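You operate a simulated robot arm through the tools that you are given. There is no shell and no other tool. Be economical: measure what you need, move in short steps, check, and stop when the job is done.

Carry out the task below with a simulated two-armed robot. There is one attempt and no reset: what you move stays moved.

Task
Jog the drive round to its service stop with the jog box.
Fine: mode dial to JOG, brake off; hold the box, press its button once; pointer on green, brake on, dial back to RUN.

It is judged by the outcome, as a careful person would: the job done as asked, and still so three seconds after it is handed in. It fails if anything else is knocked over, pushed out of place, dropped, spilled or broken.

Robot
Two 7-joint arms with two-finger parallel grippers on one trunk, on a base that drives. Base frame: it is fixed to the floor where the robot stands at the start and does not move with it; the origin is under the middle of the robot, x ahead of it, y to its left, z up. Readings come in mm, degrees, newtons and seconds.
The left shoulder is at the start at [50, 177, 1129], the right one opposite. With the tool pointing down near the work surface each hand reaches from about 100 to 680 mm from the robot's upright axis, wherever it stands, measured 20 degrees to its own side. Places, roughly: mode dial [700, 0, 1000]; drive brake lever [400, 1000, 1300]; jog button [400, -400, 1100]; drive gauge [800, -100, 1200]; control desk [600, 100, 700]; speed dial [600, 300, 1000]; haul dial [600, 200, 1000]; main switch [400, -100, 1000]; green start button [400, 300, 1000]. Payload 3.43 kg a hand.
The TCP of each hand is the grasp point between the finger pads, 34 mm short of the fingertips. In the tool frame z runs along the fingers and y along their closing line. The gripper opens to 128 mm. The fingers are 24 mm wide and 12 mm thick; the gripper's body (48 by 130 mm) begins 96 mm behind the TCP.
Orientation is that of the tool frame in the base frame, as a unit quaternion [w, x, y, z]. With the fingers straight down and closing along the base's y, the tool's x points along the base's -x, its y along +y and its z along -z.

Tools
- The arms move only by the tool play_rows. It takes "left_plan", "right_plan" or both (then of equal length, played together; a hand with none holds still); each is a list of rows, each a list of 7 numbers: the shift along the tool's x, y, z in mm, then the turn, a rotation vector about the tool's x, y, z in degrees, then the closure, from 0 (fully open) to 1 (shut). In form: [[dx, dy, dz, rx, ry, rz, hand], ...]. A call has 1 to 8 rows; each row is the pose to reach, as a shift and turn from the pose commanded when the call began, along the tool's axes at that moment. A row lasts 0.2 s, in which the tool goes at most 50 mm and 8.6 degrees; a call with a longer step from one row to the next is refused whole, and so is a gripper value outside its range. Where a pose cannot be reached the arm comes as near as it can. A force on the tool above 90 N (or 10 N above the force at the start of the call, whichever is more), or a blocked arm, ends the call early, and 0.2 s more pass. The fingers move at their own pace (about 108 mm/s each) and stop on an object; they squeeze with about 41 N. The grip force told is the motor's: it shows also when the fingers shut on nothing. Time passes only in rows, and 0.2 s behind the last, so rows that repeat a pose let the fingers close. It gives the time, the measured TCP pose, the force on the tool (base axes), the opening and the grip force at its end, in the units of the frame above (readings bear some noise).
- Cameras (640 x 400 px; columns grow to the right, rows downward): "scene" is now at [159.3, 10.2, 1292.5]; the picture's right is [-0.03, -1.00, 0.00], its down [-0.60, 0.02, -0.80] and it looks along [0.80, -0.02, -0.60] (base axes); focal length 214 px, centre (320, 200). "left" rides on the left gripper at [76, 11, -160] in its tool frame; the picture's right is [-0.15, 0.99, 0.00], its down [-0.88, -0.13, -0.46] and it looks along [-0.45, -0.07, 0.89] (tool axes); focal length 234 px, centre (320, 200). "right" rides on the right gripper at [76, -11, -160] in its tool frame; the picture's right is [0.15, 0.99, 0.00], its down [-0.88, 0.13, -0.46] and it looks along [-0.45, 0.07, 0.89] (tool axes); focal length 234 px, centre (320, 200).
- get_image(camera): a new picture of that camera. The clock stands still meanwhile.
- lift_body(by): slides the trunk up (or, below 0, down) by that many mm; the arms and the scene camera ride with it, the base frame stays. It gives what a move gives, with no picture.
- drive_base(legs): drives the robot by 1 to 6 legs, each [ahead, turn to the left] in mm and degrees, along the robot's own axes; the way and the turn of a leg run together, so that a leg with both is an arc; at most 1500 mm and 180 degrees a leg. The arms and the cameras ride along, it lands a little off, and it stops where it bumps. It gives what a move gives.
- head_to(pan, tilt): turns the head with the scene camera to pan (to the left, within 80 degrees either way) and tilt (down, from -29 to 69), counted from straight ahead of the robot. It gives what a move gives.
- measure_at(camera, pixels): there is no depth. For up to 12 entries [column, row, z] of the newest picture of that camera ("zoom" is the newest enlarged one), the place [x, y] in the base frame at which the ray of that pixel passes the height z, good to about 3 mm, but the place of the scene camera against the robot may be out by one fixed shift of up to 18 mm in any direction. The clock stands still meanwhile.
- zoom(camera, box): a new picture of the part [left, top, right, bottom] of that camera's present view, enlarged. The clock stands still meanwhile.
- hand_in(): hands the job in; it is judged then, once.

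Go step by step. Measure first, check grasps and placings, and put right what went wrong. The budget is 80 turns and 78 pictures, counting those below and the enlarged ones. Unless the task says otherwise, let go and move clear before handing in, and close with one line.

The tools are called after ">>>" as name(argument=value, ...) on one line, values as JSON. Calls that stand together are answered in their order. play_rows: Moves the arms, as the interface text tells. Its arguments: {"type":"object","properties":{"left_plan":{"type":"array"},"right_plan":{"type":"array"}},"required":[]} The other tools are called the same way: lift_body (by) slides the trunk up or down; drive_base (legs) drives the base; head_to (pan, tilt) turns the head that bears the scene camera; get_image (camera) takes a picture; measure_at (camera, pixels) gives the place at which the rays of pixels pass given heights; zoom (camera, box) takes an enlarged picture of a part of a camera's view; hand_in () hands the job in.

At the start:

```text
time: 0.0
left_eef_pos: [477.6, 287.2, 1000.0]
left_ee_rot: [-0.001, 0.0, 1.0, 0.0]
left_force: [0.4, 0.1, 0.4]
left_width: 128.2
left_finger_force: 0.1
right_eef_pos: [471.7, -67.2, 1000.8]
right_ee_rot: [0.0, 0.001, 1.0, 0.001]
right_force: [0.4, -0.5, -0.2]
right_width: 128.0
right_finger_force: 0.1
trunk travel left (down, up): [-300.0, 101.0]
robot x, y, heading: [-1.0, -0.7, 0.1]
head pan, tilt: [-1.7, 37.1]
```

scene: 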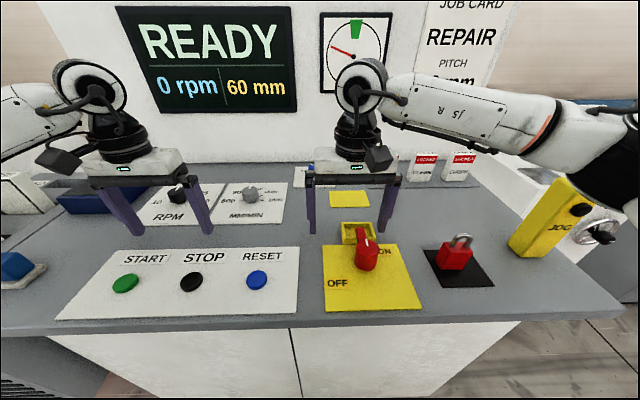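
right: 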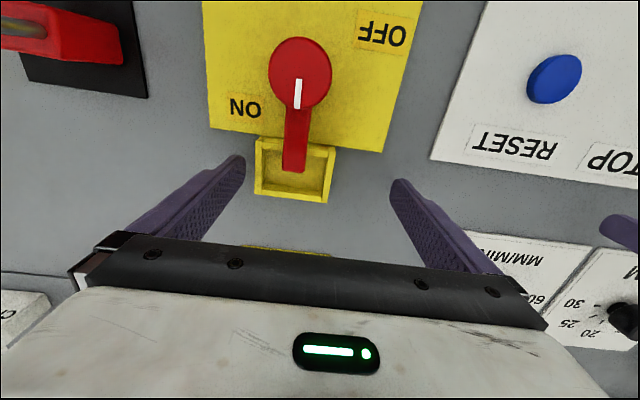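
left: 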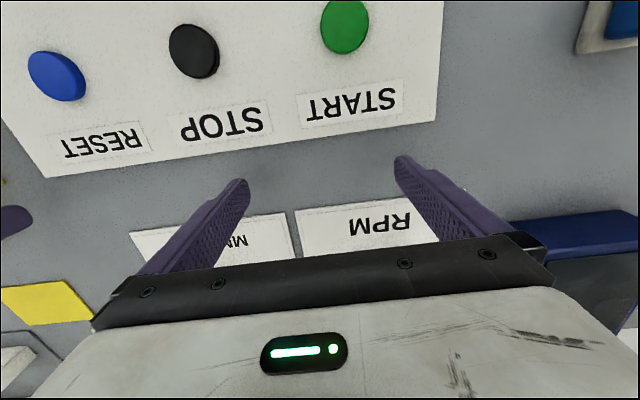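

The first pictures show the desk, with the right arm hiding the mode dial and the jog box at about (560,220). I'll look at the right side, the mode dial area and the gauge closer up.

>>> zoom(camera="scene", box=[290, 0, 530, 150])

>>> zoom(camera="scene", box=[480, 140, 640, 280])

>>> head_to(pan=65, tilt=15)

>>> get_image(camera="scene")

```text
2.67 times, centred on (410, 75) of scene
```

zoom: 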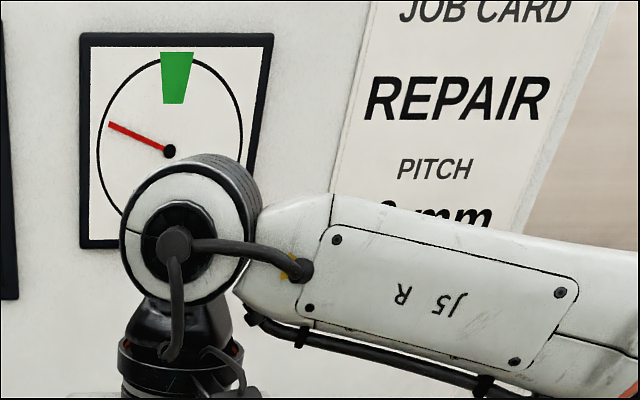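

```text
2.86 times, centred on (560, 210) of scene
```

zoom: 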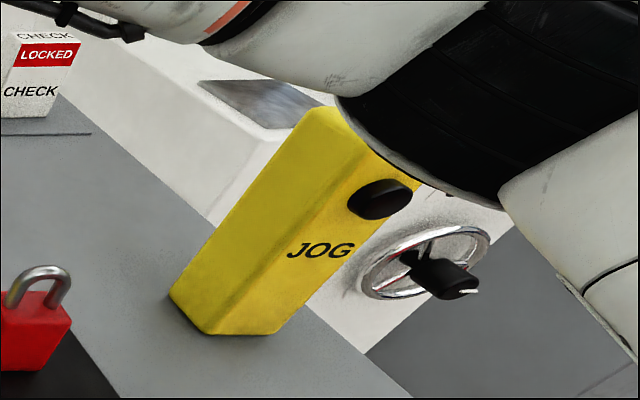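

```text
time: 1.4
left_eef_pos: [477.4, 287.5, 999.8]
left_ee_rot: [0.0, -0.001, 1.0, -0.001]
left_force: [0.7, 0.2, -0.1]
left_width: 127.9
left_finger_force: 0.0
right_eef_pos: [471.2, -67.7, 998.2]
right_ee_rot: [0.0, 0.0, 1.0, 0.001]
right_force: [0.1, -0.6, 0.9]
right_width: 127.9
right_finger_force: 0.0
trunk travel left (down, up): [-300.0, 101.0]
robot x, y, heading: [0.1, -1.0, 0.1]
head pan, tilt: [65.0, 15.0]
```

```text
72 pictures are left
```

scene: 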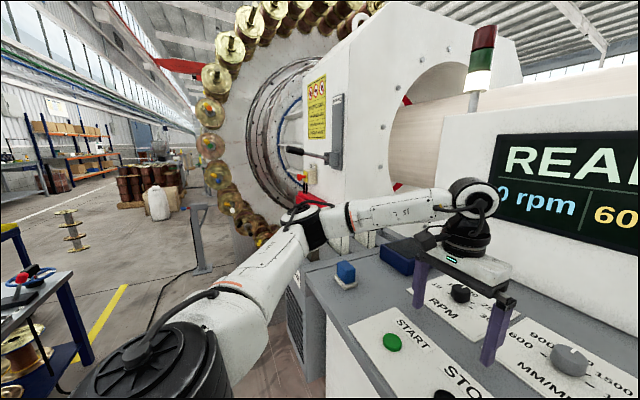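

The brake lever is at about (320,155) beside a white panel with a yellow sign. I'll zoom in on it and then look right.

>>> zoom(camera="scene", box=[270, 60, 390, 210])

>>> zoom(camera="scene", box=[300, 70, 350, 120])

>>> play_rows(right_plan=[[40, 0, -30, 0, 0, 0, 0], [80, 0, -60, 0, 0, 0, 0], [120, 0, -90, 0, 0, 0, 0], [150, 0, -110, 0, 0, 0, 0], [170, 0, -130, 0, 0, 0, 0]])

>>> head_to(pan=-20, tilt=35)

>>> get_image(camera="scene")

```text
2.67 times, centred on (330, 135) of scene
```

zoom: 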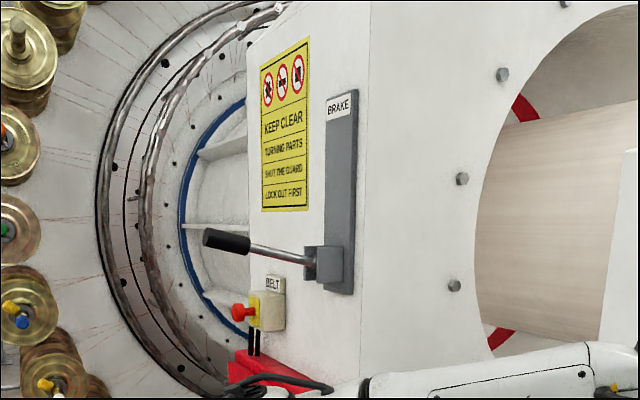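

```text
8.00 times, centred on (325, 95) of scene
```

zoom: 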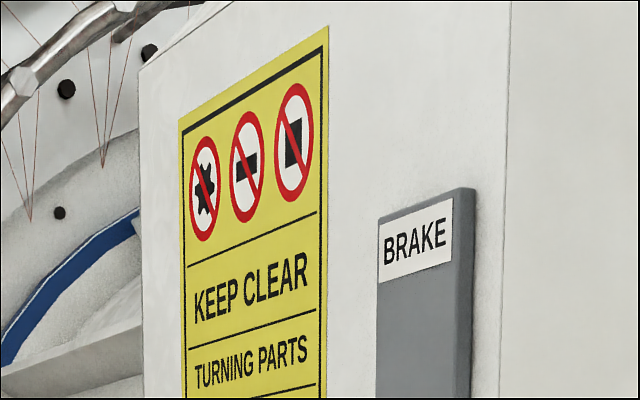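

```text
time: 2.6
left_eef_pos: [477.0, 287.0, 999.4]
left_ee_rot: [0.0, 0.0, 1.0, 0.0]
left_force: [0.3, -1.0, -0.2]
left_width: 128.0
left_finger_force: 0.1
right_eef_pos: [302.0, -65.8, 1129.6]
right_ee_rot: [0.001, 0.001, 1.0, 0.0]
right_force: [0.2, 0.4, -0.7]
right_width: 128.0
right_finger_force: 0.0
trunk travel left (down, up): [-300.0, 101.0]
robot x, y, heading: [2.8, 0.8, -0.1]
head pan, tilt: [65.0, 15.0]
```

```text
time: 4.2
left_eef_pos: [477.0, 287.2, 1000.2]
left_ee_rot: [0.0, -0.001, 1.0, 0.001]
left_force: [0.0, -0.3, 0.1]
left_width: 128.4
left_finger_force: 0.0
right_eef_pos: [302.0, -65.9, 1128.4]
right_ee_rot: [-0.001, 0.002, 1.0, 0.001]
right_force: [0.7, 0.4, 0.2]
right_width: 128.0
right_finger_force: 0.1
trunk travel left (down, up): [-300.0, 101.0]
robot x, y, heading: [-1.1, -1.9, 0.0]
head pan, tilt: [-20.0, 35.0]
```

```text
69 pictures are left
```

scene: 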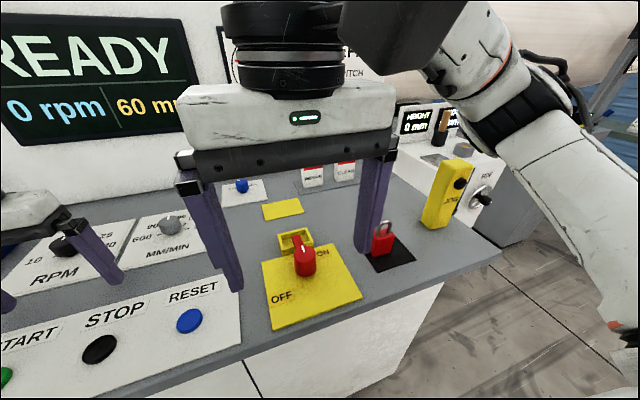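

The mode dial looks like the blue knob at (241,186). I'll zoom in on it, the yellow tag and the jog box.

>>> zoom(camera="scene", box=[205, 150, 305, 225])

>>> zoom(camera="scene", box=[390, 100, 520, 240])

>>> measure_at(camera="scene", pixels=[[241, 190, 950], [241, 182, 980], [422, 224, 950], [446, 229, 950], [460, 184, 1060], [450, 160, 1100], [472, 164, 1100]])

```text
5.33 times, centred on (255, 188) of scene
```

zoom: 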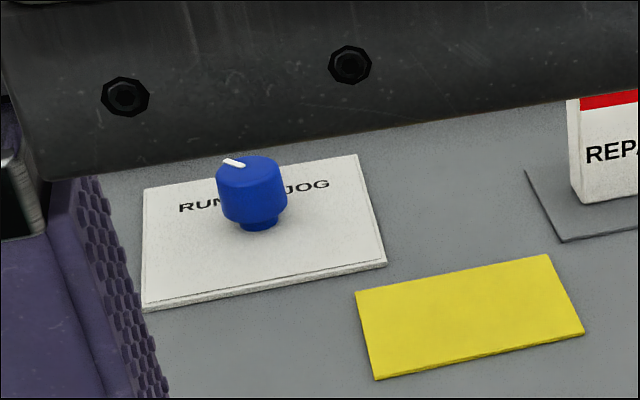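

```text
2.86 times, centred on (455, 170) of scene
```

zoom: 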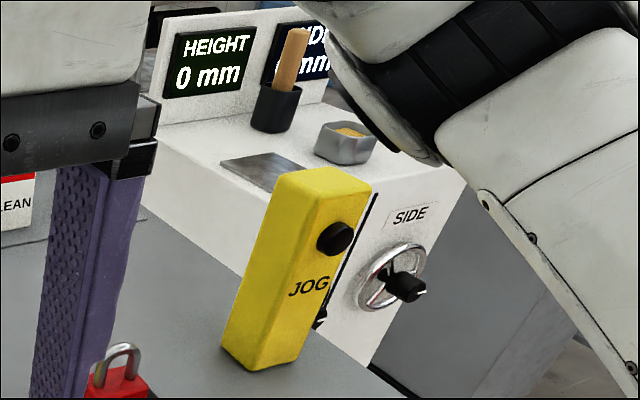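

```text
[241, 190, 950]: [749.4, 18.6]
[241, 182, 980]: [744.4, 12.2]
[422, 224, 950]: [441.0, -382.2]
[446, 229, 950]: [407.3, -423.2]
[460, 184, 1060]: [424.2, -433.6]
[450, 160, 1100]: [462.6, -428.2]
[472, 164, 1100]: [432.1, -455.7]
```

The blue dial's white mark points to RUN on the left, so JOG is a clockwise turn. It lies about 745 mm ahead, so I need to drive closer and will check the gap to the desk first.

>>> head_to(pan=0, tilt=69)

>>> get_image(camera="scene")

>>> head_to(pan=-75, tilt=35)

>>> get_image(camera="scene")

```text
time: 5.2
left_eef_pos: [477.4, 287.5, 1000.1]
left_ee_rot: [0.0, -0.001, 1.0, 0.0]
left_force: [-1.1, 0.3, -0.2]
left_width: 128.2
left_finger_force: 0.1
right_eef_pos: [300.3, -64.9, 1130.6]
right_ee_rot: [0.004, -0.003, 1.0, 0.001]
right_force: [0.0, -0.1, -0.6]
right_width: 128.3
right_finger_force: 0.1
trunk travel left (down, up): [-300.0, 101.0]
robot x, y, heading: [-0.2, 0.8, -0.1]
head pan, tilt: [0.0, 68.8]
```

```text
66 pictures are left
```

scene: 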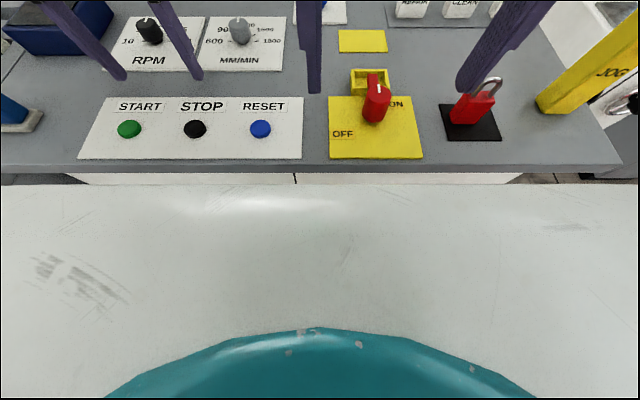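

```text
time: 6.6
left_eef_pos: [477.2, 287.8, 1000.4]
left_ee_rot: [0.0, -0.001, 1.0, 0.0]
left_force: [0.5, 0.4, -0.4]
left_width: 128.1
left_finger_force: 0.0
right_eef_pos: [304.2, -68.4, 1132.2]
right_ee_rot: [-0.001, -0.001, 1.0, 0.005]
right_force: [-8.5, -72.5, 8.5]
right_width: 127.7
right_finger_force: 0.2
trunk travel left (down, up): [-300.0, 101.0]
robot x, y, heading: [-1.5, 2.6, -0.3]
head pan, tilt: [-75.0, 35.0]
```

```text
65 pictures are left
```

scene: 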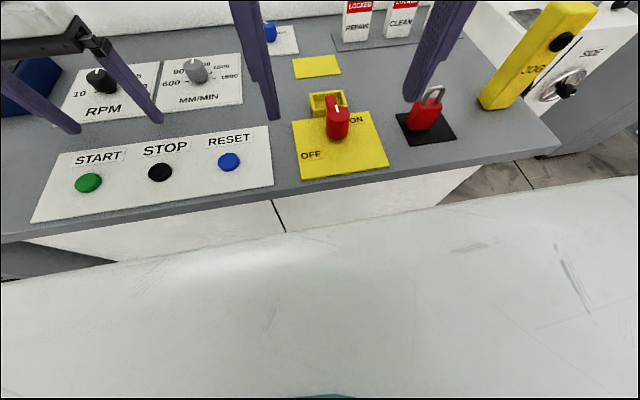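

The right hand reads a force of -72 N along y. The head has probably jammed against the raised right arm, so I'll turn it back at once and check.

>>> head_to(pan=0, tilt=37)

>>> get_image(camera="scene")

```text
time: 8.1
left_eef_pos: [476.6, 287.0, 999.4]
left_ee_rot: [0.0, 0.0, 1.0, 0.0]
left_force: [-0.1, 0.5, -0.2]
left_width: 128.0
left_finger_force: 0.0
right_eef_pos: [301.0, -65.0, 1128.3]
right_ee_rot: [0.002, -0.001, 1.0, -0.001]
right_force: [-0.7, -0.4, 0.8]
right_width: 127.7
right_finger_force: 0.1
trunk travel left (down, up): [-300.0, 101.0]
robot x, y, heading: [-2.5, -0.2, 0.0]
head pan, tilt: [0.0, 37.0]
```

```text
64 pictures are left
```

scene: 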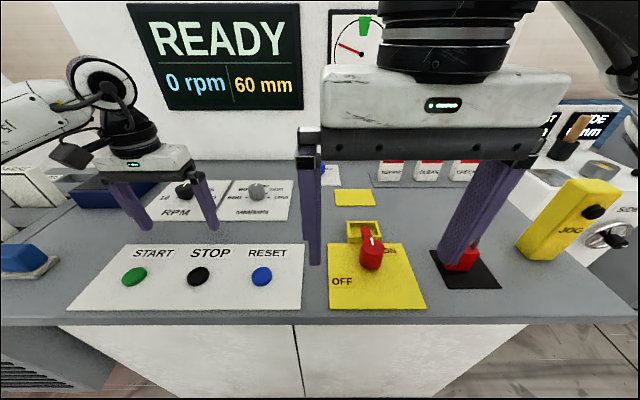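

The force is gone and the desk edge is near x = 345. I'll raise both hands clear of the desk items and drive ahead about 90 mm.

>>> play_rows(left_plan=[[10, 0, -40, 0, 0, 0, 0], [20, 0, -80, 0, 0, 0, 0], [30, 0, -120, 0, 0, 0, 0], [40, 0, -150, 0, 0, 0, 0]])

>>> drive_base(legs=[[90, 0]])

>>> get_image(camera="right")

>>> get_image(camera="scene")

```text
time: 9.1
left_eef_pos: [434.4, 288.4, 1150.7]
left_ee_rot: [0.001, -0.001, 1.0, 0.0]
left_force: [0.1, 0.1, -0.6]
left_width: 128.1
left_finger_force: 0.0
right_eef_pos: [301.0, -65.8, 1130.2]
right_ee_rot: [0.002, 0.001, 1.0, 0.001]
right_force: [-0.5, -0.2, 0.4]
right_width: 128.3
right_finger_force: 0.1
trunk travel left (down, up): [-300.0, 101.0]
robot x, y, heading: [1.8, 0.2, 0.0]
head pan, tilt: [0.0, 37.0]
```

```text
time: 10.4
left_eef_pos: [520.0, 285.9, 1149.4]
left_ee_rot: [-0.001, 0.0, 1.0, 0.0]
left_force: [0.0, -0.9, -0.6]
left_width: 128.0
left_finger_force: 0.1
right_eef_pos: [386.9, -67.3, 1128.1]
right_ee_rot: [0.0, 0.002, 1.0, 0.0]
right_force: [1.1, -0.8, -0.2]
right_width: 128.2
right_finger_force: 0.0
trunk travel left (down, up): [-300.0, 101.0]
robot x, y, heading: [84.3, -0.4, -0.3]
head pan, tilt: [0.0, 37.0]
stopped in leg 1: the robot was blocked; the commanded pose is now the measured one
```

```text
63 pictures are left
```

right: 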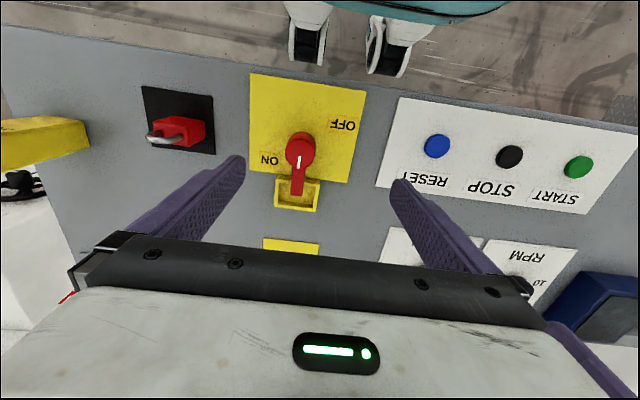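

```text
62 pictures are left
```

scene: 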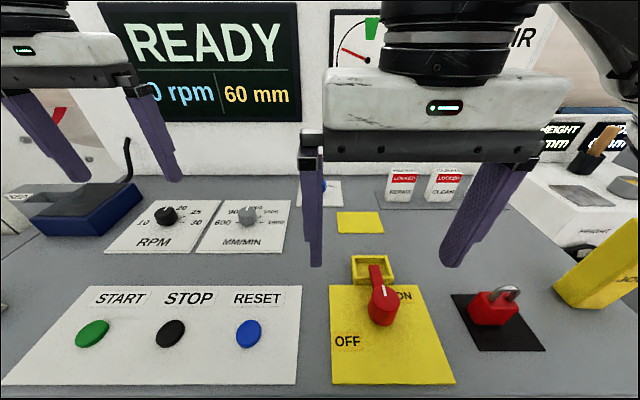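

The base stopped against the desk at x = 84, so the dial is about 660 mm away and within reach. I'll move the right hand out over it at height and look.

>>> play_rows(right_plan=[[-40, 10, 0, 0, 0, 0, 0], [-85, 20, 0, 0, 0, 0, 0], [-130, 30, 0, 0, 0, 0, 0], [-175, 45, 0, 0, 0, 0, 0], [-220, 60, 0, 0, 0, 0, 0], [-260, 70, 0, 0, 0, 0, 0], [-290, 75, 0, 0, 0, 0, 0]])

>>> get_image(camera="right")

>>> get_image(camera="scene")

```text
time: 12.0
left_eef_pos: [521.3, 284.9, 1148.5]
left_ee_rot: [-0.001, 0.001, 1.0, 0.0]
left_force: [-0.1, -0.5, -0.2]
left_width: 128.1
left_finger_force: 0.0
right_eef_pos: [654.8, -10.7, 1123.9]
right_ee_rot: [0.003, 0.015, 1.0, 0.01]
right_force: [0.1, -0.4, -0.6]
right_width: 127.9
right_finger_force: 0.1
right hand out of reach, approached as far as the arm can: row 7
trunk travel left (down, up): [-300.0, 101.0]
robot x, y, heading: [84.6, 0.3, -0.3]
head pan, tilt: [0.0, 37.0]
```

```text
61 pictures are left
```

right: 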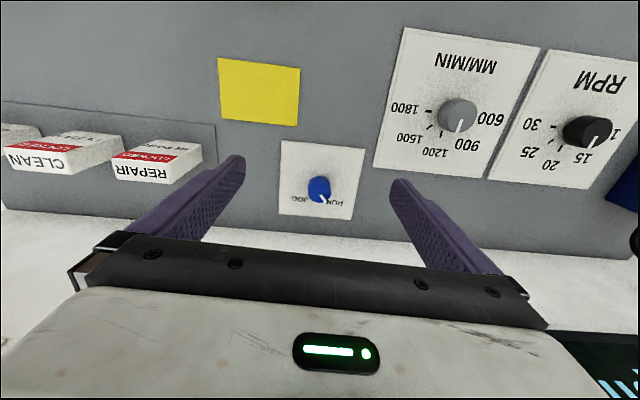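

```text
60 pictures are left
```

scene: 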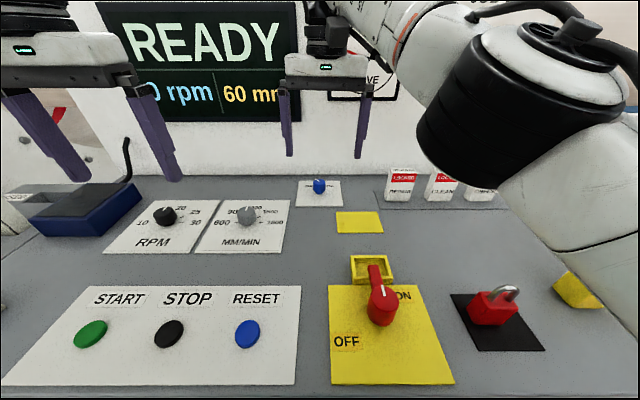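

The right camera shows the dial at (319,190), and the hand ran out of reach near x = 655 at this height. I'll measure the dial.

>>> measure_at(camera="right", pixels=[[319, 185, 980], [318, 203, 950], [319, 190, 970], [215, 57, 950], [441, 119, 950]])

>>> zoom(camera="right", box=[270, 130, 370, 230])

>>> measure_at(camera="scene", pixels=[[319, 180, 980], [319, 194, 950], [320, 187, 970]])

```text
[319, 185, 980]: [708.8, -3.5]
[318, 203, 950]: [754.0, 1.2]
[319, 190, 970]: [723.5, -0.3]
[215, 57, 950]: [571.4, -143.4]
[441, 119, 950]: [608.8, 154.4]
```

```text
4.00 times, centred on (320, 180) of right
```

zoom: 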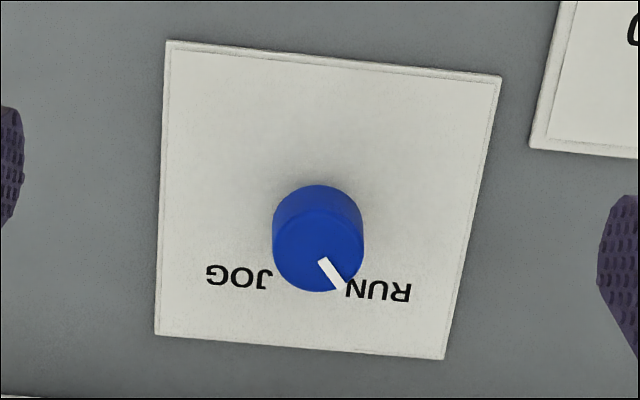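

```text
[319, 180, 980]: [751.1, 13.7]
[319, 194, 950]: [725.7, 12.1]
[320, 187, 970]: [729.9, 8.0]
```

The dial's centre comes out near [720, 0], with its mark about 30° left of straight ahead at RUN, so JOG is about 60° clockwise. I'll lower the hand above the dial, pre-turned, and check.

>>> play_rows(right_plan=[[0, 0, 40, 0, 0, 0, 0.2], [0, 0, 80, 0, 0, 0, 0.4], [0, 0, 95, 0, 0, 0, 0.45], [0, 0, 95, 0, 0, 0, 0.45]])

>>> get_image(camera="right")

```text
time: 13.0
left_eef_pos: [520.4, 287.2, 1148.8]
left_ee_rot: [-0.001, 0.0, 1.0, 0.0]
left_force: [0.7, 0.6, -0.8]
left_width: 128.0
left_finger_force: 0.0
right_eef_pos: [648.0, 7.3, 1021.4]
right_ee_rot: [0.0, 0.002, 1.0, 0.0]
right_force: [-0.3, 0.5, 0.9]
right_width: 70.4
right_finger_force: 0.0
trunk travel left (down, up): [-300.0, 101.0]
robot x, y, heading: [85.7, -0.2, 0.1]
head pan, tilt: [0.0, 37.0]
```

```text
58 pictures are left
```

right: 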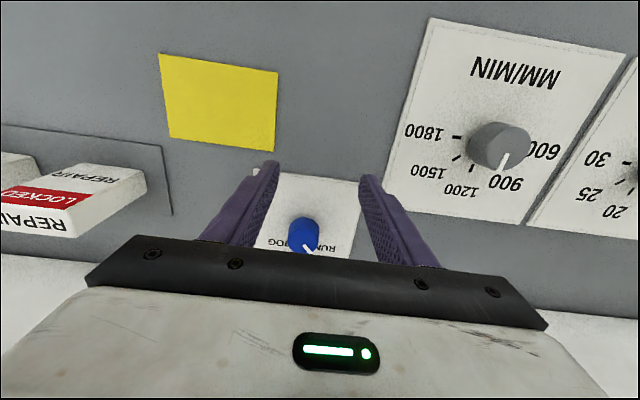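

The hand is at [648, 7, 1021] and the dial shows at (303,235). I'll measure it again from here.

>>> measure_at(camera="right", pixels=[[303, 227, 955], [303, 236, 980], [303, 244, 975], [289, 235, 975], [319, 235, 975]])

>>> zoom(camera="right", box=[250, 180, 360, 270])

```text
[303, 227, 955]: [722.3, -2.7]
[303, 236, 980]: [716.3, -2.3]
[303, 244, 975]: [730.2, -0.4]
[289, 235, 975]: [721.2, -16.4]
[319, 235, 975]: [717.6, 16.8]
```

```text
4.44 times, centred on (305, 225) of right
```

zoom: 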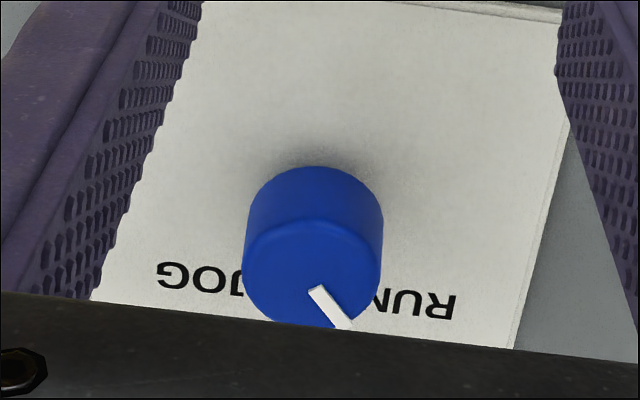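

The dial is at about [722, -2], 32 mm across. I'll move over it, pre-turn 30° counter-clockwise and lower.

>>> play_rows(right_plan=[[-25, -4, 0, 0, 0, -8, 0.45], [-50, -9, 0, 0, 0, -16, 0.45], [-73, -9, 0, 0, 0, -24, 0.45], [-73, -9, 5, 0, 0, -30, 0.45], [-73, -9, 18, 0, 0, -30, 0.45], [-73, -9, 28, 0, 0, -30, 0.45], [-73, -9, 28, 0, 0, -30, 0.45]])

>>> get_image(camera="right")

```text
time: 14.6
left_eef_pos: [520.0, 287.5, 1149.6]
left_ee_rot: [-0.001, 0.0, 1.0, 0.0]
left_force: [-0.1, 0.8, 0.3]
left_width: 128.1
left_finger_force: 0.0
right_eef_pos: [683.6, -17.3, 990.9]
right_ee_rot: [0.0, -0.256, 0.967, 0.0]
right_force: [-0.1, 0.3, -0.5]
right_width: 70.4
right_finger_force: 0.0
right hand out of reach, approached as far as the arm can: row 2, 3, 4, 5, 6, 7
trunk travel left (down, up): [-300.0, 101.0]
robot x, y, heading: [83.8, -0.6, -0.3]
head pan, tilt: [0.0, 37.0]
```

```text
56 pictures are left
```

right: 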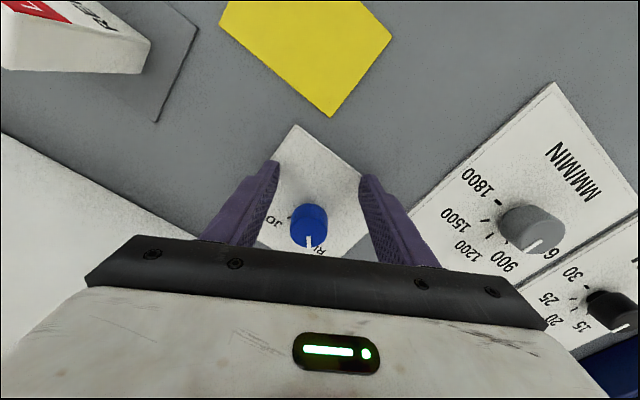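

The hand ran out of reach at x = 684 because the dial sits across toward the body's middle. Reach is better 20° to the right side, so I'll raise the hand, back off slightly and turn the base left.

>>> play_rows(right_plan=[[0, 0, -40, 0, 0, 8, 0.45], [0, 0, -80, 0, 0, 16, 0.45], [40, -20, -100, 0, 0, 24, 0.45], [80, -40, -100, 0, 0, 30, 0.45]])

>>> drive_base(legs=[[-25, 0], [0, 20], [15, 0]])

>>> get_image(camera="scene")

```text
time: 15.6
left_eef_pos: [521.0, 285.2, 1149.1]
left_ee_rot: [-0.002, 0.0, 1.0, 0.001]
left_force: [0.7, 0.0, -0.1]
left_width: 127.6
left_finger_force: 0.1
right_eef_pos: [688.0, -106.8, 1113.7]
right_ee_rot: [-0.002, 0.003, 1.0, 0.001]
right_force: [0.4, 0.1, -0.4]
right_width: 70.5
right_finger_force: 0.1
right hand out of reach, approached as far as the arm can: row 2, 3, 4
trunk travel left (down, up): [-300.0, 101.0]
robot x, y, heading: [88.1, -0.6, 0.1]
head pan, tilt: [0.0, 37.0]
```

```text
time: 17.9
left_eef_pos: [386.5, 424.0, 1148.8]
left_ee_rot: [-0.001, -0.175, 0.985, 0.0]
left_force: [0.2, 0.3, -0.4]
left_width: 128.0
left_finger_force: 0.1
right_eef_pos: [676.3, 112.2, 1114.1]
right_ee_rot: [-0.001, -0.172, 0.985, 0.0]
right_force: [0.2, -0.2, -0.7]
right_width: 70.2
right_finger_force: 0.0
trunk travel left (down, up): [-300.0, 101.0]
robot x, y, heading: [73.8, 5.5, 19.9]
head pan, tilt: [0.0, 37.0]
```

```text
55 pictures are left
```

scene: 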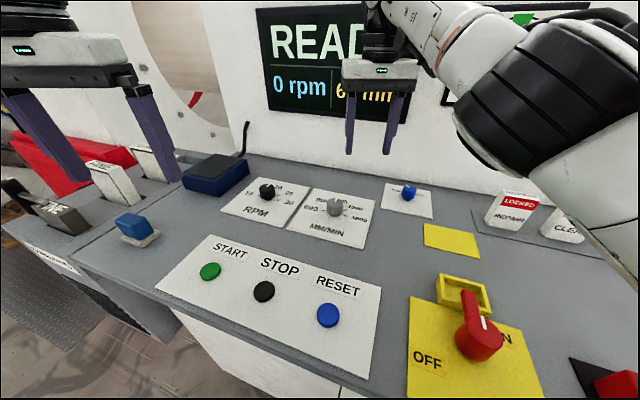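

The base is now turned 20° left and the hand is at [676, 112]. I'll slide it across to the dial at height and lower to just above it.

>>> play_rows(right_plan=[[-1, -40, 0, 0, 0, 0, 0.45], [-2, -80, 0, 0, 0, 0, 0.45], [-4, -123, 0, 0, 0, -5, 0.45], [-4, -123, 35, 0, 0, -10, 0.45], [-4, -123, 70, 0, 0, -10, 0.45], [-4, -123, 88, 0, 0, -10, 0.45], [-4, -123, 88, 0, 0, -10, 0.45]])

>>> get_image(camera="right")

```text
time: 19.5
left_eef_pos: [385.2, 422.6, 1149.9]
left_ee_rot: [-0.001, -0.174, 0.985, 0.0]
left_force: [0.3, 0.3, -0.4]
left_width: 128.0
left_finger_force: 0.1
right_eef_pos: [723.4, -2.3, 1024.7]
right_ee_rot: [-0.001, -0.259, 0.966, 0.0]
right_force: [-0.7, 0.1, 0.5]
right_width: 70.4
right_finger_force: 0.1
right hand out of reach, approached as far as the arm can: row 1, 2
trunk travel left (down, up): [-300.0, 101.0]
robot x, y, heading: [76.4, 5.2, 20.1]
head pan, tilt: [0.0, 37.0]
```

```text
54 pictures are left
```

right: 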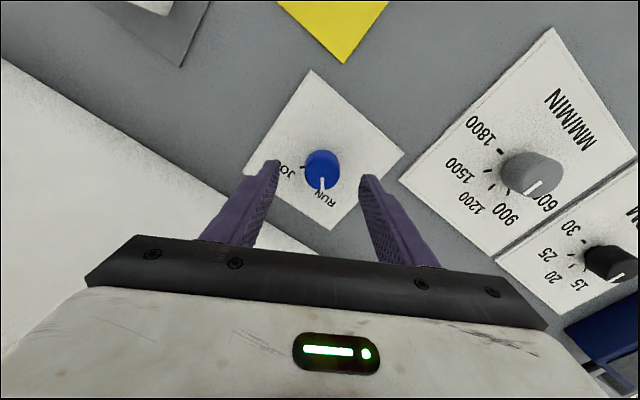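

The hand is centred over the dial at (322,168). I'll lower to z about 991 and close on it.

>>> play_rows(right_plan=[[0, 0, 17, 0, 0, 0, 0.45], [0, 0, 33, 0, 0, 0, 0.45], [0, 0, 33, 0, 0, 0, 0.7], [0, 0, 33, 0, 0, 0, 0.85], [0, 0, 33, 0, 0, 0, 0.85]])

>>> get_image(camera="right")

```text
time: 20.7
left_eef_pos: [384.9, 424.9, 1148.7]
left_ee_rot: [-0.001, -0.175, 0.985, -0.001]
left_force: [0.5, 0.3, -0.1]
left_width: 128.3
left_finger_force: 0.0
right_eef_pos: [722.5, 0.1, 992.6]
right_ee_rot: [-0.002, -0.26, 0.966, 0.0]
right_force: [-7.1, 6.4, -5.3]
right_width: 33.1
right_finger_force: 45.1
trunk travel left (down, up): [-300.0, 101.0]
robot x, y, heading: [72.8, 5.5, 20.2]
head pan, tilt: [0.0, 37.0]
```

```text
53 pictures are left
```

right: 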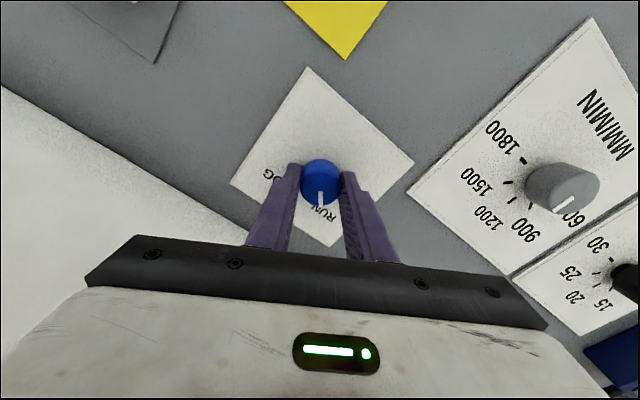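

The dial is gripped at 33 mm with 45 N. I'll turn it clockwise 60°.

>>> play_rows(right_plan=[[0, 0, 33, 0, 0, 7.5, 0.85], [0, 0, 33, 0, 0, 15, 0.85], [0, 0, 33, 0, 0, 22.5, 0.85], [0, 0, 33, 0, 0, 30, 0.85], [0, 0, 33, 0, 0, 37.5, 0.85], [0, 0, 33, 0, 0, 45, 0.85], [0, 0, 33, 0, 0, 52.5, 0.85], [0, 0, 33, 0, 0, 60, 0.85]])

>>> get_image(camera="right")

```text
time: 21.3
left_eef_pos: [381.5, 423.4, 1151.0]
left_ee_rot: [0.002, -0.173, 0.985, -0.001]
left_force: [0.3, -0.4, -0.8]
left_width: 128.3
left_finger_force: 0.0
right_eef_pos: [721.4, 0.2, 987.7]
right_ee_rot: [0.02, -0.153, 0.988, 0.005]
right_force: [-17.9, -4.9, 34.5]
right_width: 33.2
right_finger_force: 44.9
trunk travel left (down, up): [-300.0, 101.0]
robot x, y, heading: [75.2, 4.0, 19.8]
head pan, tilt: [0.0, 37.0]
stopped in row 2 (right hand): the force on the tool passed its limit (the readings are from after the stop); the commanded pose is now the measured one
```

```text
52 pictures are left
```

right: 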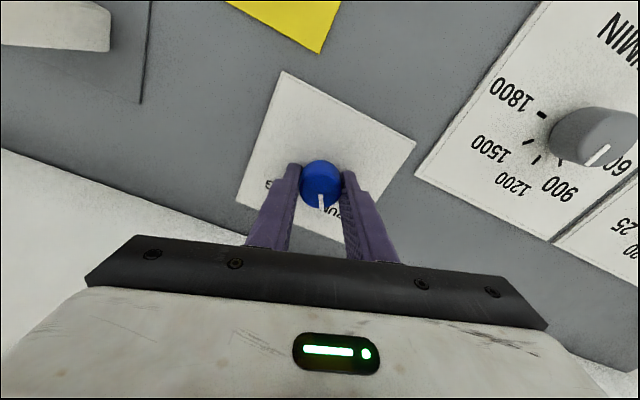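

I repeated the 33 mm descent in that call by mistake. It stopped after a light press, with the dial turned about 12° and still held. I'll ease up 4 mm and turn the remaining 48°.

>>> play_rows(right_plan=[[0, 0, -5, 0, 0, 0, 0.85], [0, 0, -5, 0, 0, 8, 0.85], [0, 0, -5, 0, 0, 16, 0.85], [0, 0, -5, 0, 0, 24, 0.85], [0, 0, -5, 0, 0, 32, 0.85], [0, 0, -5, 0, 0, 40, 0.85], [0, 0, -5, 0, 0, 48, 0.85]])

>>> get_image(camera="right")

```text
time: 22.9
left_eef_pos: [383.6, 422.5, 1150.6]
left_ee_rot: [0.0, -0.173, 0.985, 0.0]
left_force: [0.2, 0.9, 0.5]
left_width: 128.1
left_finger_force: 0.2
right_eef_pos: [727.6, -5.2, 989.9]
right_ee_rot: [0.016, 0.268, 0.963, 0.012]
right_force: [3.7, -16.0, 25.1]
right_width: 33.9
right_finger_force: 44.8
trunk travel left (down, up): [-300.0, 101.0]
robot x, y, heading: [73.7, 3.4, 19.9]
head pan, tilt: [0.0, 37.0]
```

```text
51 pictures are left
```

right: 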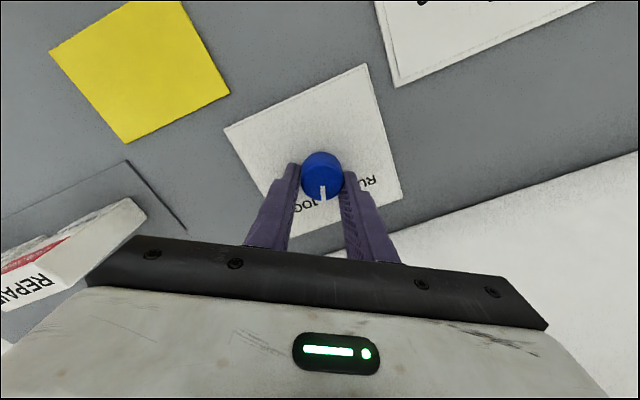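

The mark now points at JOG. I'll open the fingers, lift clear and check the dial and gauge.

>>> play_rows(right_plan=[[0, 0, -2, 0, 0, 0, 0.6], [0, 0, -2, 0, 0, 0, 0.45], [0, 0, -2, 0, 0, 0, 0.45], [0, 0, -40, 0, 0, 0, 0.45], [0, 0, -80, 0, 0, 0, 0.45], [0, 0, -95, 0, 0, -8, 0.45]])

>>> get_image(camera="right")

>>> get_image(camera="scene")

```text
time: 24.3
left_eef_pos: [385.5, 424.1, 1148.3]
left_ee_rot: [-0.001, -0.174, 0.985, 0.0]
left_force: [0.5, 0.6, -0.7]
left_width: 128.1
left_finger_force: 0.1
right_eef_pos: [722.7, -2.1, 1083.1]
right_ee_rot: [0.014, 0.196, 0.98, 0.01]
right_force: [0.0, 0.1, 0.1]
right_width: 70.3
right_finger_force: 0.0
trunk travel left (down, up): [-300.0, 101.0]
robot x, y, heading: [79.6, 2.4, 20.0]
head pan, tilt: [0.0, 37.0]
```

```text
50 pictures are left
```

right: 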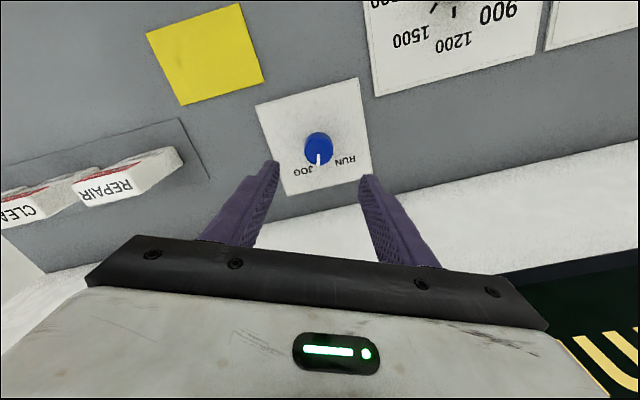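

```text
49 pictures are left
```

scene: 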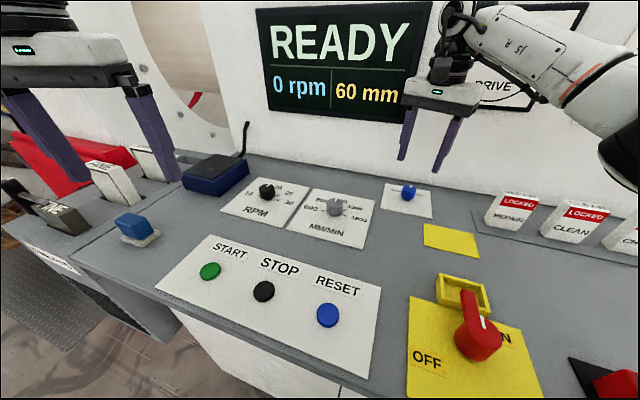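

>>> zoom(camera="right", box=[260, 90, 380, 190])

>>> zoom(camera="scene", box=[370, 165, 450, 225])

```text
4.00 times, centred on (320, 140) of right
```

zoom: 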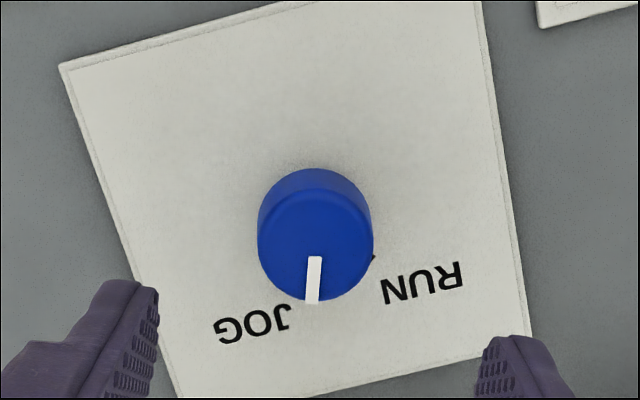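

```text
6.67 times, centred on (410, 195) of scene
```

zoom: 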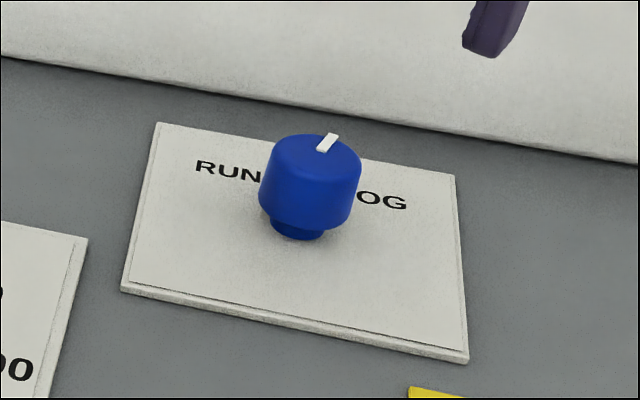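

The mark has moved to the JOG side, but I need to know how exactly. I'll zoom in tighter and measure the mark, tick and plate corners.

>>> zoom(camera="right", box=[280, 110, 360, 190])

>>> measure_at(camera="right", pixels=[[318.7, 154.5, 985], [317.7, 165.5, 985], [318.7, 151.5, 985], [333, 154.5, 953], [255, 106, 953], [360, 78, 953], [305, 140, 985], [333, 152, 985]])

```text
5.00 times, centred on (320, 150) of right
```

zoom: 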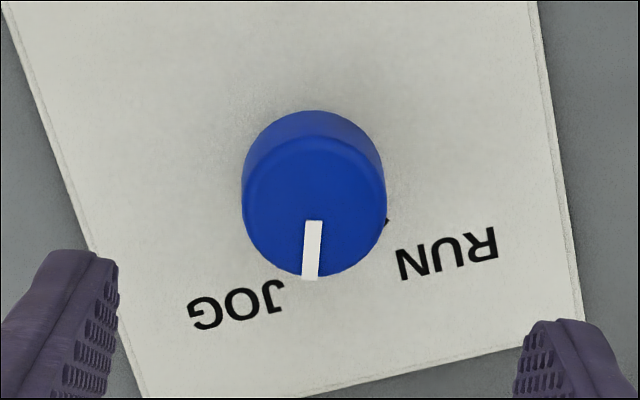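

```text
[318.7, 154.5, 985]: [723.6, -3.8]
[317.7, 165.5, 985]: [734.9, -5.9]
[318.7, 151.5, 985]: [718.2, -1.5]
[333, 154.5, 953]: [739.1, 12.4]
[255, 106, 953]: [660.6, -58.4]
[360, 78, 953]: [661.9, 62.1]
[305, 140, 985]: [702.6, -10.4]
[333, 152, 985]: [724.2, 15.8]
```

Geometry gives the mark at about 37° on the RUN side at first and about 18° on the JOG side now. The RUN tick sits near 36°, so it needs about 18° more, and I'll lower and grip again.

>>> play_rows(right_plan=[[0, 0, 35, 0, 0, -5, 0.45], [0, 0, 70, 0, 0, -8, 0.45], [0, 0, 90, 0, 0, -8, 0.45], [0, 0, 90, 0, 0, -8, 0.7], [0, 0, 90, 0, 0, -8, 0.88], [0, 0, 90, 0, 0, -8, 0.88]])

>>> play_rows(right_plan=[[0, 0, 0, 0, 0, 7, 0.88], [0, 0, 0, 0, 0, 14, 0.88], [0, 0, 0, 0, 0, 21, 0.88], [0, 0, 0, 0, 0, 24, 0.88], [0, 0, 0, 0, 0, 24, 0.88]])

>>> play_rows(right_plan=[[0, 0, 0, 0, 0, 0, 0.45], [0, 0, 0, 0, 0, 0, 0.45], [0, 0, -40, 0, 0, -6, 0.45], [0, 0, -80, 0, 0, -12, 0.45], [0, 0, -90, 0, 0, -18, 0.45]])

>>> zoom(camera="right", box=[280, 110, 360, 190])

```text
time: 25.7
left_eef_pos: [384.4, 421.4, 1150.8]
left_ee_rot: [0.0, -0.174, 0.985, 0.0]
left_force: [-0.1, -0.2, 0.0]
left_width: 128.0
left_finger_force: 0.1
right_eef_pos: [728.4, -2.2, 989.9]
right_ee_rot: [0.014, 0.128, 0.992, 0.007]
right_force: [-4.3, -10.3, -3.1]
right_width: 33.8
right_finger_force: 44.8
trunk travel left (down, up): [-300.0, 101.0]
robot x, y, heading: [71.7, 4.2, 20.0]
head pan, tilt: [0.0, 37.0]
```

```text
time: 26.9
left_eef_pos: [385.5, 421.7, 1150.3]
left_ee_rot: [0.0, -0.173, 0.985, 0.0]
left_force: [-0.1, 0.0, -0.4]
left_width: 127.9
left_finger_force: 0.0
right_eef_pos: [727.2, -5.6, 990.0]
right_ee_rot: [0.01, 0.332, 0.943, 0.008]
right_force: [-6.7, -25.0, -5.9]
right_width: 33.8
right_finger_force: 45.0
trunk travel left (down, up): [-300.0, 101.0]
robot x, y, heading: [74.6, 2.3, 19.9]
head pan, tilt: [0.0, 37.0]
```

```text
time: 28.1
left_eef_pos: [385.2, 422.4, 1149.6]
left_ee_rot: [0.0, -0.174, 0.985, 0.0]
left_force: [0.8, -0.3, -0.3]
left_width: 127.8
left_finger_force: 0.2
right_eef_pos: [724.7, -2.0, 1079.9]
right_ee_rot: [0.014, 0.178, 0.984, 0.011]
right_force: [-0.2, -0.3, 0.2]
right_width: 70.3
right_finger_force: 0.2
trunk travel left (down, up): [-300.0, 101.0]
robot x, y, heading: [74.0, 4.2, 20.1]
head pan, tilt: [0.0, 37.0]
```

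```text
5.00 times, centred on (320, 150) of right
```

zoom: 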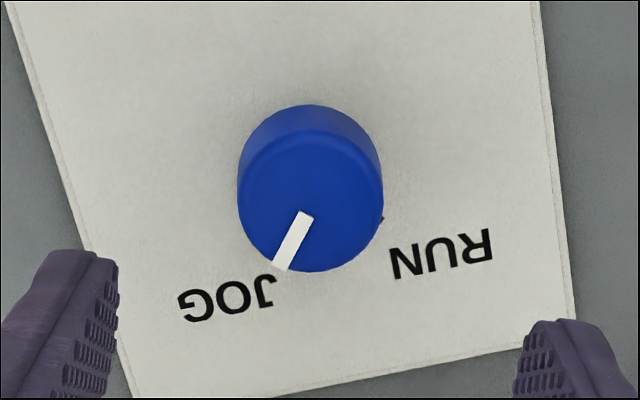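

The mark is now at about 36° on the JOG side, mirroring RUN, so the dial is set to JOG. I'll pull the right hand back and look toward the brake lever.

>>> play_rows(right_plan=[[0, 0, -40, 0, 0, -5, 0.45], [30, -25, -60, 0, 0, -12, 0.45], [62, -53, -60, 0, 0, -19, 0.45], [95, -82, -60, 0, 0, -26, 0.45], [130, -110, -60, 0, 0, -33, 0.45], [165, -140, -60, 0, 0, -40, 0.45], [195, -168, -60, 0, 0, -40, 0.45]])

>>> head_to(pan=45, tilt=15)

>>> get_image(camera="scene")

```text
time: 29.7
left_eef_pos: [384.1, 423.0, 1149.1]
left_ee_rot: [0.0, -0.173, 0.985, 0.0]
left_force: [0.3, 0.2, -0.1]
left_width: 128.0
left_finger_force: 0.0
right_eef_pos: [481.9, -92.0, 1132.0]
right_ee_rot: [0.018, -0.168, 0.986, 0.006]
right_force: [0.1, -0.5, 0.4]
right_width: 70.5
right_finger_force: 0.2
trunk travel left (down, up): [-300.0, 101.0]
robot x, y, heading: [73.9, 6.0, 20.2]
head pan, tilt: [0.0, 37.0]
```

```text
time: 30.8
left_eef_pos: [385.2, 423.5, 1149.5]
left_ee_rot: [0.0, -0.174, 0.985, -0.001]
left_force: [0.5, 1.0, 0.2]
left_width: 127.9
left_finger_force: 0.0
right_eef_pos: [483.3, -91.3, 1132.6]
right_ee_rot: [0.017, -0.169, 0.985, 0.006]
right_force: [0.3, -0.6, -0.2]
right_width: 70.1
right_finger_force: 0.1
trunk travel left (down, up): [-300.0, 101.0]
robot x, y, heading: [76.0, 4.6, 19.9]
head pan, tilt: [45.0, 15.0]
```

```text
44 pictures are left
```

scene: 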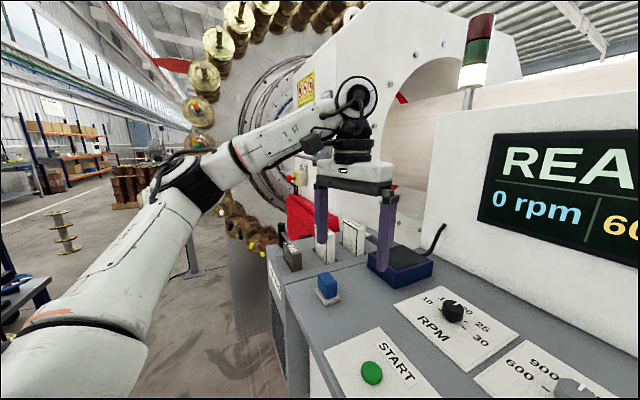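

The lever is hidden behind the left arm here. I'll back off a little, turn left and look for a clear path along y.

>>> drive_base(legs=[[-90, 0], [0, 70]])

>>> head_to(pan=0, tilt=30)

>>> get_image(camera="scene")

```text
time: 34.9
left_eef_pos: [-289.3, 414.0, 1148.6]
left_ee_rot: [0.0, -0.699, 0.715, 0.0]
left_force: [-0.2, 0.7, 1.1]
left_width: 128.0
left_finger_force: 0.1
right_eef_pos: [225.9, 319.3, 1133.9]
right_ee_rot: [0.012, -0.695, 0.719, 0.015]
right_force: [0.2, -0.9, -0.3]
right_width: 70.3
right_finger_force: 0.0
trunk travel left (down, up): [-300.0, 101.0]
robot x, y, heading: [-14.0, -26.1, 88.8]
head pan, tilt: [45.0, 15.0]
```

```text
time: 36.0
left_eef_pos: [-288.0, 414.7, 1149.7]
left_ee_rot: [-0.001, -0.7, 0.715, 0.0]
left_force: [0.0, 0.2, 0.8]
left_width: 127.8
left_finger_force: 0.0
right_eef_pos: [227.4, 320.7, 1133.1]
right_ee_rot: [0.011, -0.695, 0.719, 0.014]
right_force: [-0.3, 0.6, 0.0]
right_width: 70.3
right_finger_force: 0.1
trunk travel left (down, up): [-300.0, 101.0]
robot x, y, heading: [-9.0, -25.5, 88.6]
head pan, tilt: [0.0, 30.0]
```

```text
43 pictures are left
```

scene: 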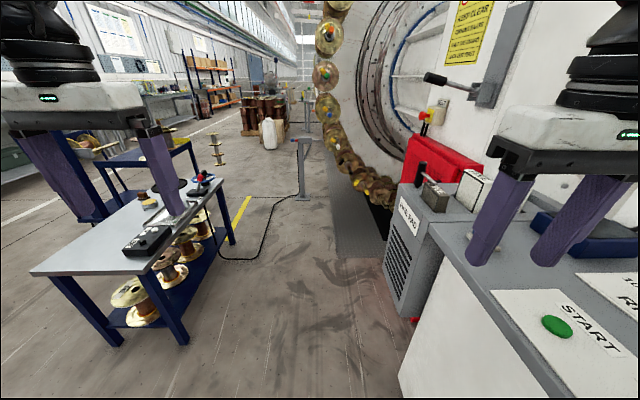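

The aisle ahead is clear, with a table on the left and the desk and a cabinet on the right, and the lever handle at (430,78)–(480,92). I'll measure these before driving.

>>> measure_at(camera="scene", pixels=[[125, 345, 0], [230, 243, 0], [337, 255, 0], [410, 320, 0], [385, 264, 0], [400, 398, 0], [304, 200, 0], [399, 185, 800], [427, 78, 1285], [478, 92, 1280]])

>>> zoom(camera="scene", box=[380, 0, 560, 130])

```text
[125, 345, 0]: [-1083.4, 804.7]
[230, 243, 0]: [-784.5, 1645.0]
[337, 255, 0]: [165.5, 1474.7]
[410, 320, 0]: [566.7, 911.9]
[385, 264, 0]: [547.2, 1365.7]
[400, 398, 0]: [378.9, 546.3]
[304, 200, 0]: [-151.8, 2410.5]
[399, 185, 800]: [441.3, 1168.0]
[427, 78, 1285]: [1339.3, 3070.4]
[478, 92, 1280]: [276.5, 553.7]
```

```text
3.08 times, centred on (470, 65) of scene
```

zoom: 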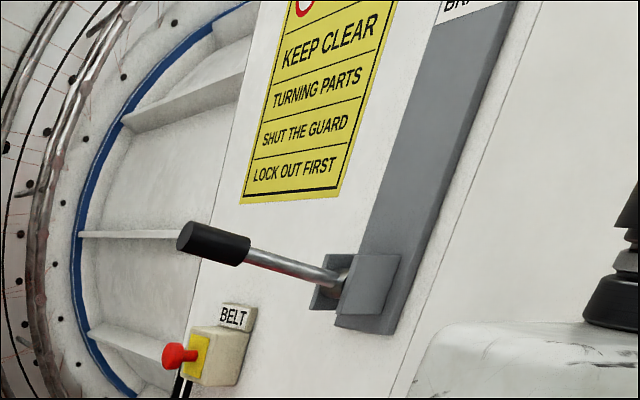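

The aisle is wide enough. I'll drive 430 mm along y and turn partly right, so the lever ends up ahead and to the left with both hands clear of it.

>>> drive_base(legs=[[430, 0], [0, -30]])

>>> head_to(pan=0, tilt=10)

>>> get_image(camera="scene")

```text
time: 40.1
left_eef_pos: [-24.1, 926.8, 1148.9]
left_ee_rot: [-0.001, -0.494, 0.87, 0.0]
left_force: [0.5, -0.4, 0.3]
left_width: 127.9
left_finger_force: 0.1
right_eef_pos: [376.0, 589.7, 1133.8]
right_ee_rot: [0.015, -0.489, 0.872, 0.011]
right_force: [-0.4, 0.1, -0.3]
right_width: 70.5
right_finger_force: 0.0
trunk travel left (down, up): [-300.0, 101.0]
robot x, y, heading: [-1.9, 410.7, 59.0]
head pan, tilt: [0.0, 30.0]
```

```text
time: 41.0
left_eef_pos: [-25.1, 928.9, 1149.2]
left_ee_rot: [-0.001, -0.493, 0.87, -0.001]
left_force: [0.7, 1.1, 0.2]
left_width: 127.8
left_finger_force: 0.0
right_eef_pos: [375.4, 590.3, 1132.0]
right_ee_rot: [0.015, -0.488, 0.872, 0.011]
right_force: [-0.4, 0.1, 0.3]
right_width: 70.2
right_finger_force: 0.0
trunk travel left (down, up): [-300.0, 101.0]
robot x, y, heading: [-3.0, 413.2, 59.1]
head pan, tilt: [0.0, 10.0]
```

```text
41 pictures are left
```

scene: 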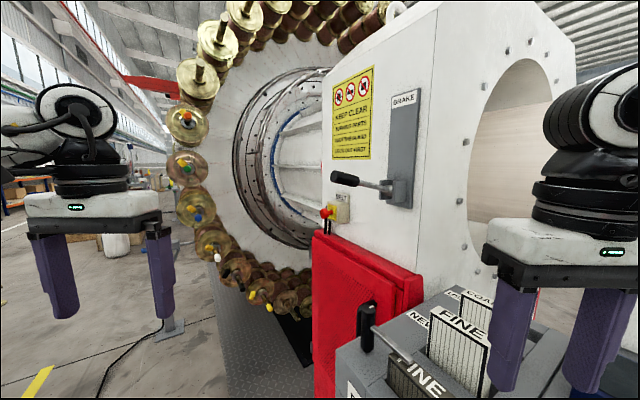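

Now the lever is in clear view at (333,177)–(390,190). I'll zoom in and get rays for triangulating.

>>> zoom(camera="scene", box=[300, 70, 460, 220])

>>> measure_at(camera="scene", pixels=[[333, 177, 1250], [333, 177, 1230], [358, 181, 1240], [387, 188, 1240], [387, 188, 1200], [393, 205, 1200], [416, 90, 1400]])

```text
2.67 times, centred on (380, 145) of scene
```

zoom: 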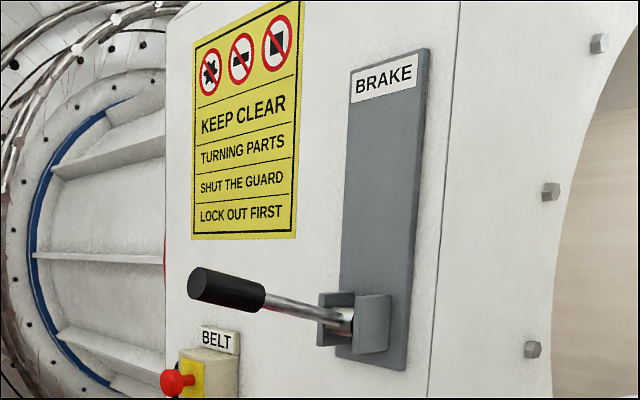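

```text
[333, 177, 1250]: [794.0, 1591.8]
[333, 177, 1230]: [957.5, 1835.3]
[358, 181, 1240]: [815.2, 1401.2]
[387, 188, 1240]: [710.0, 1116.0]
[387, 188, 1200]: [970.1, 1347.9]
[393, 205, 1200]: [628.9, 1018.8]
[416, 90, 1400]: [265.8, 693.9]
```

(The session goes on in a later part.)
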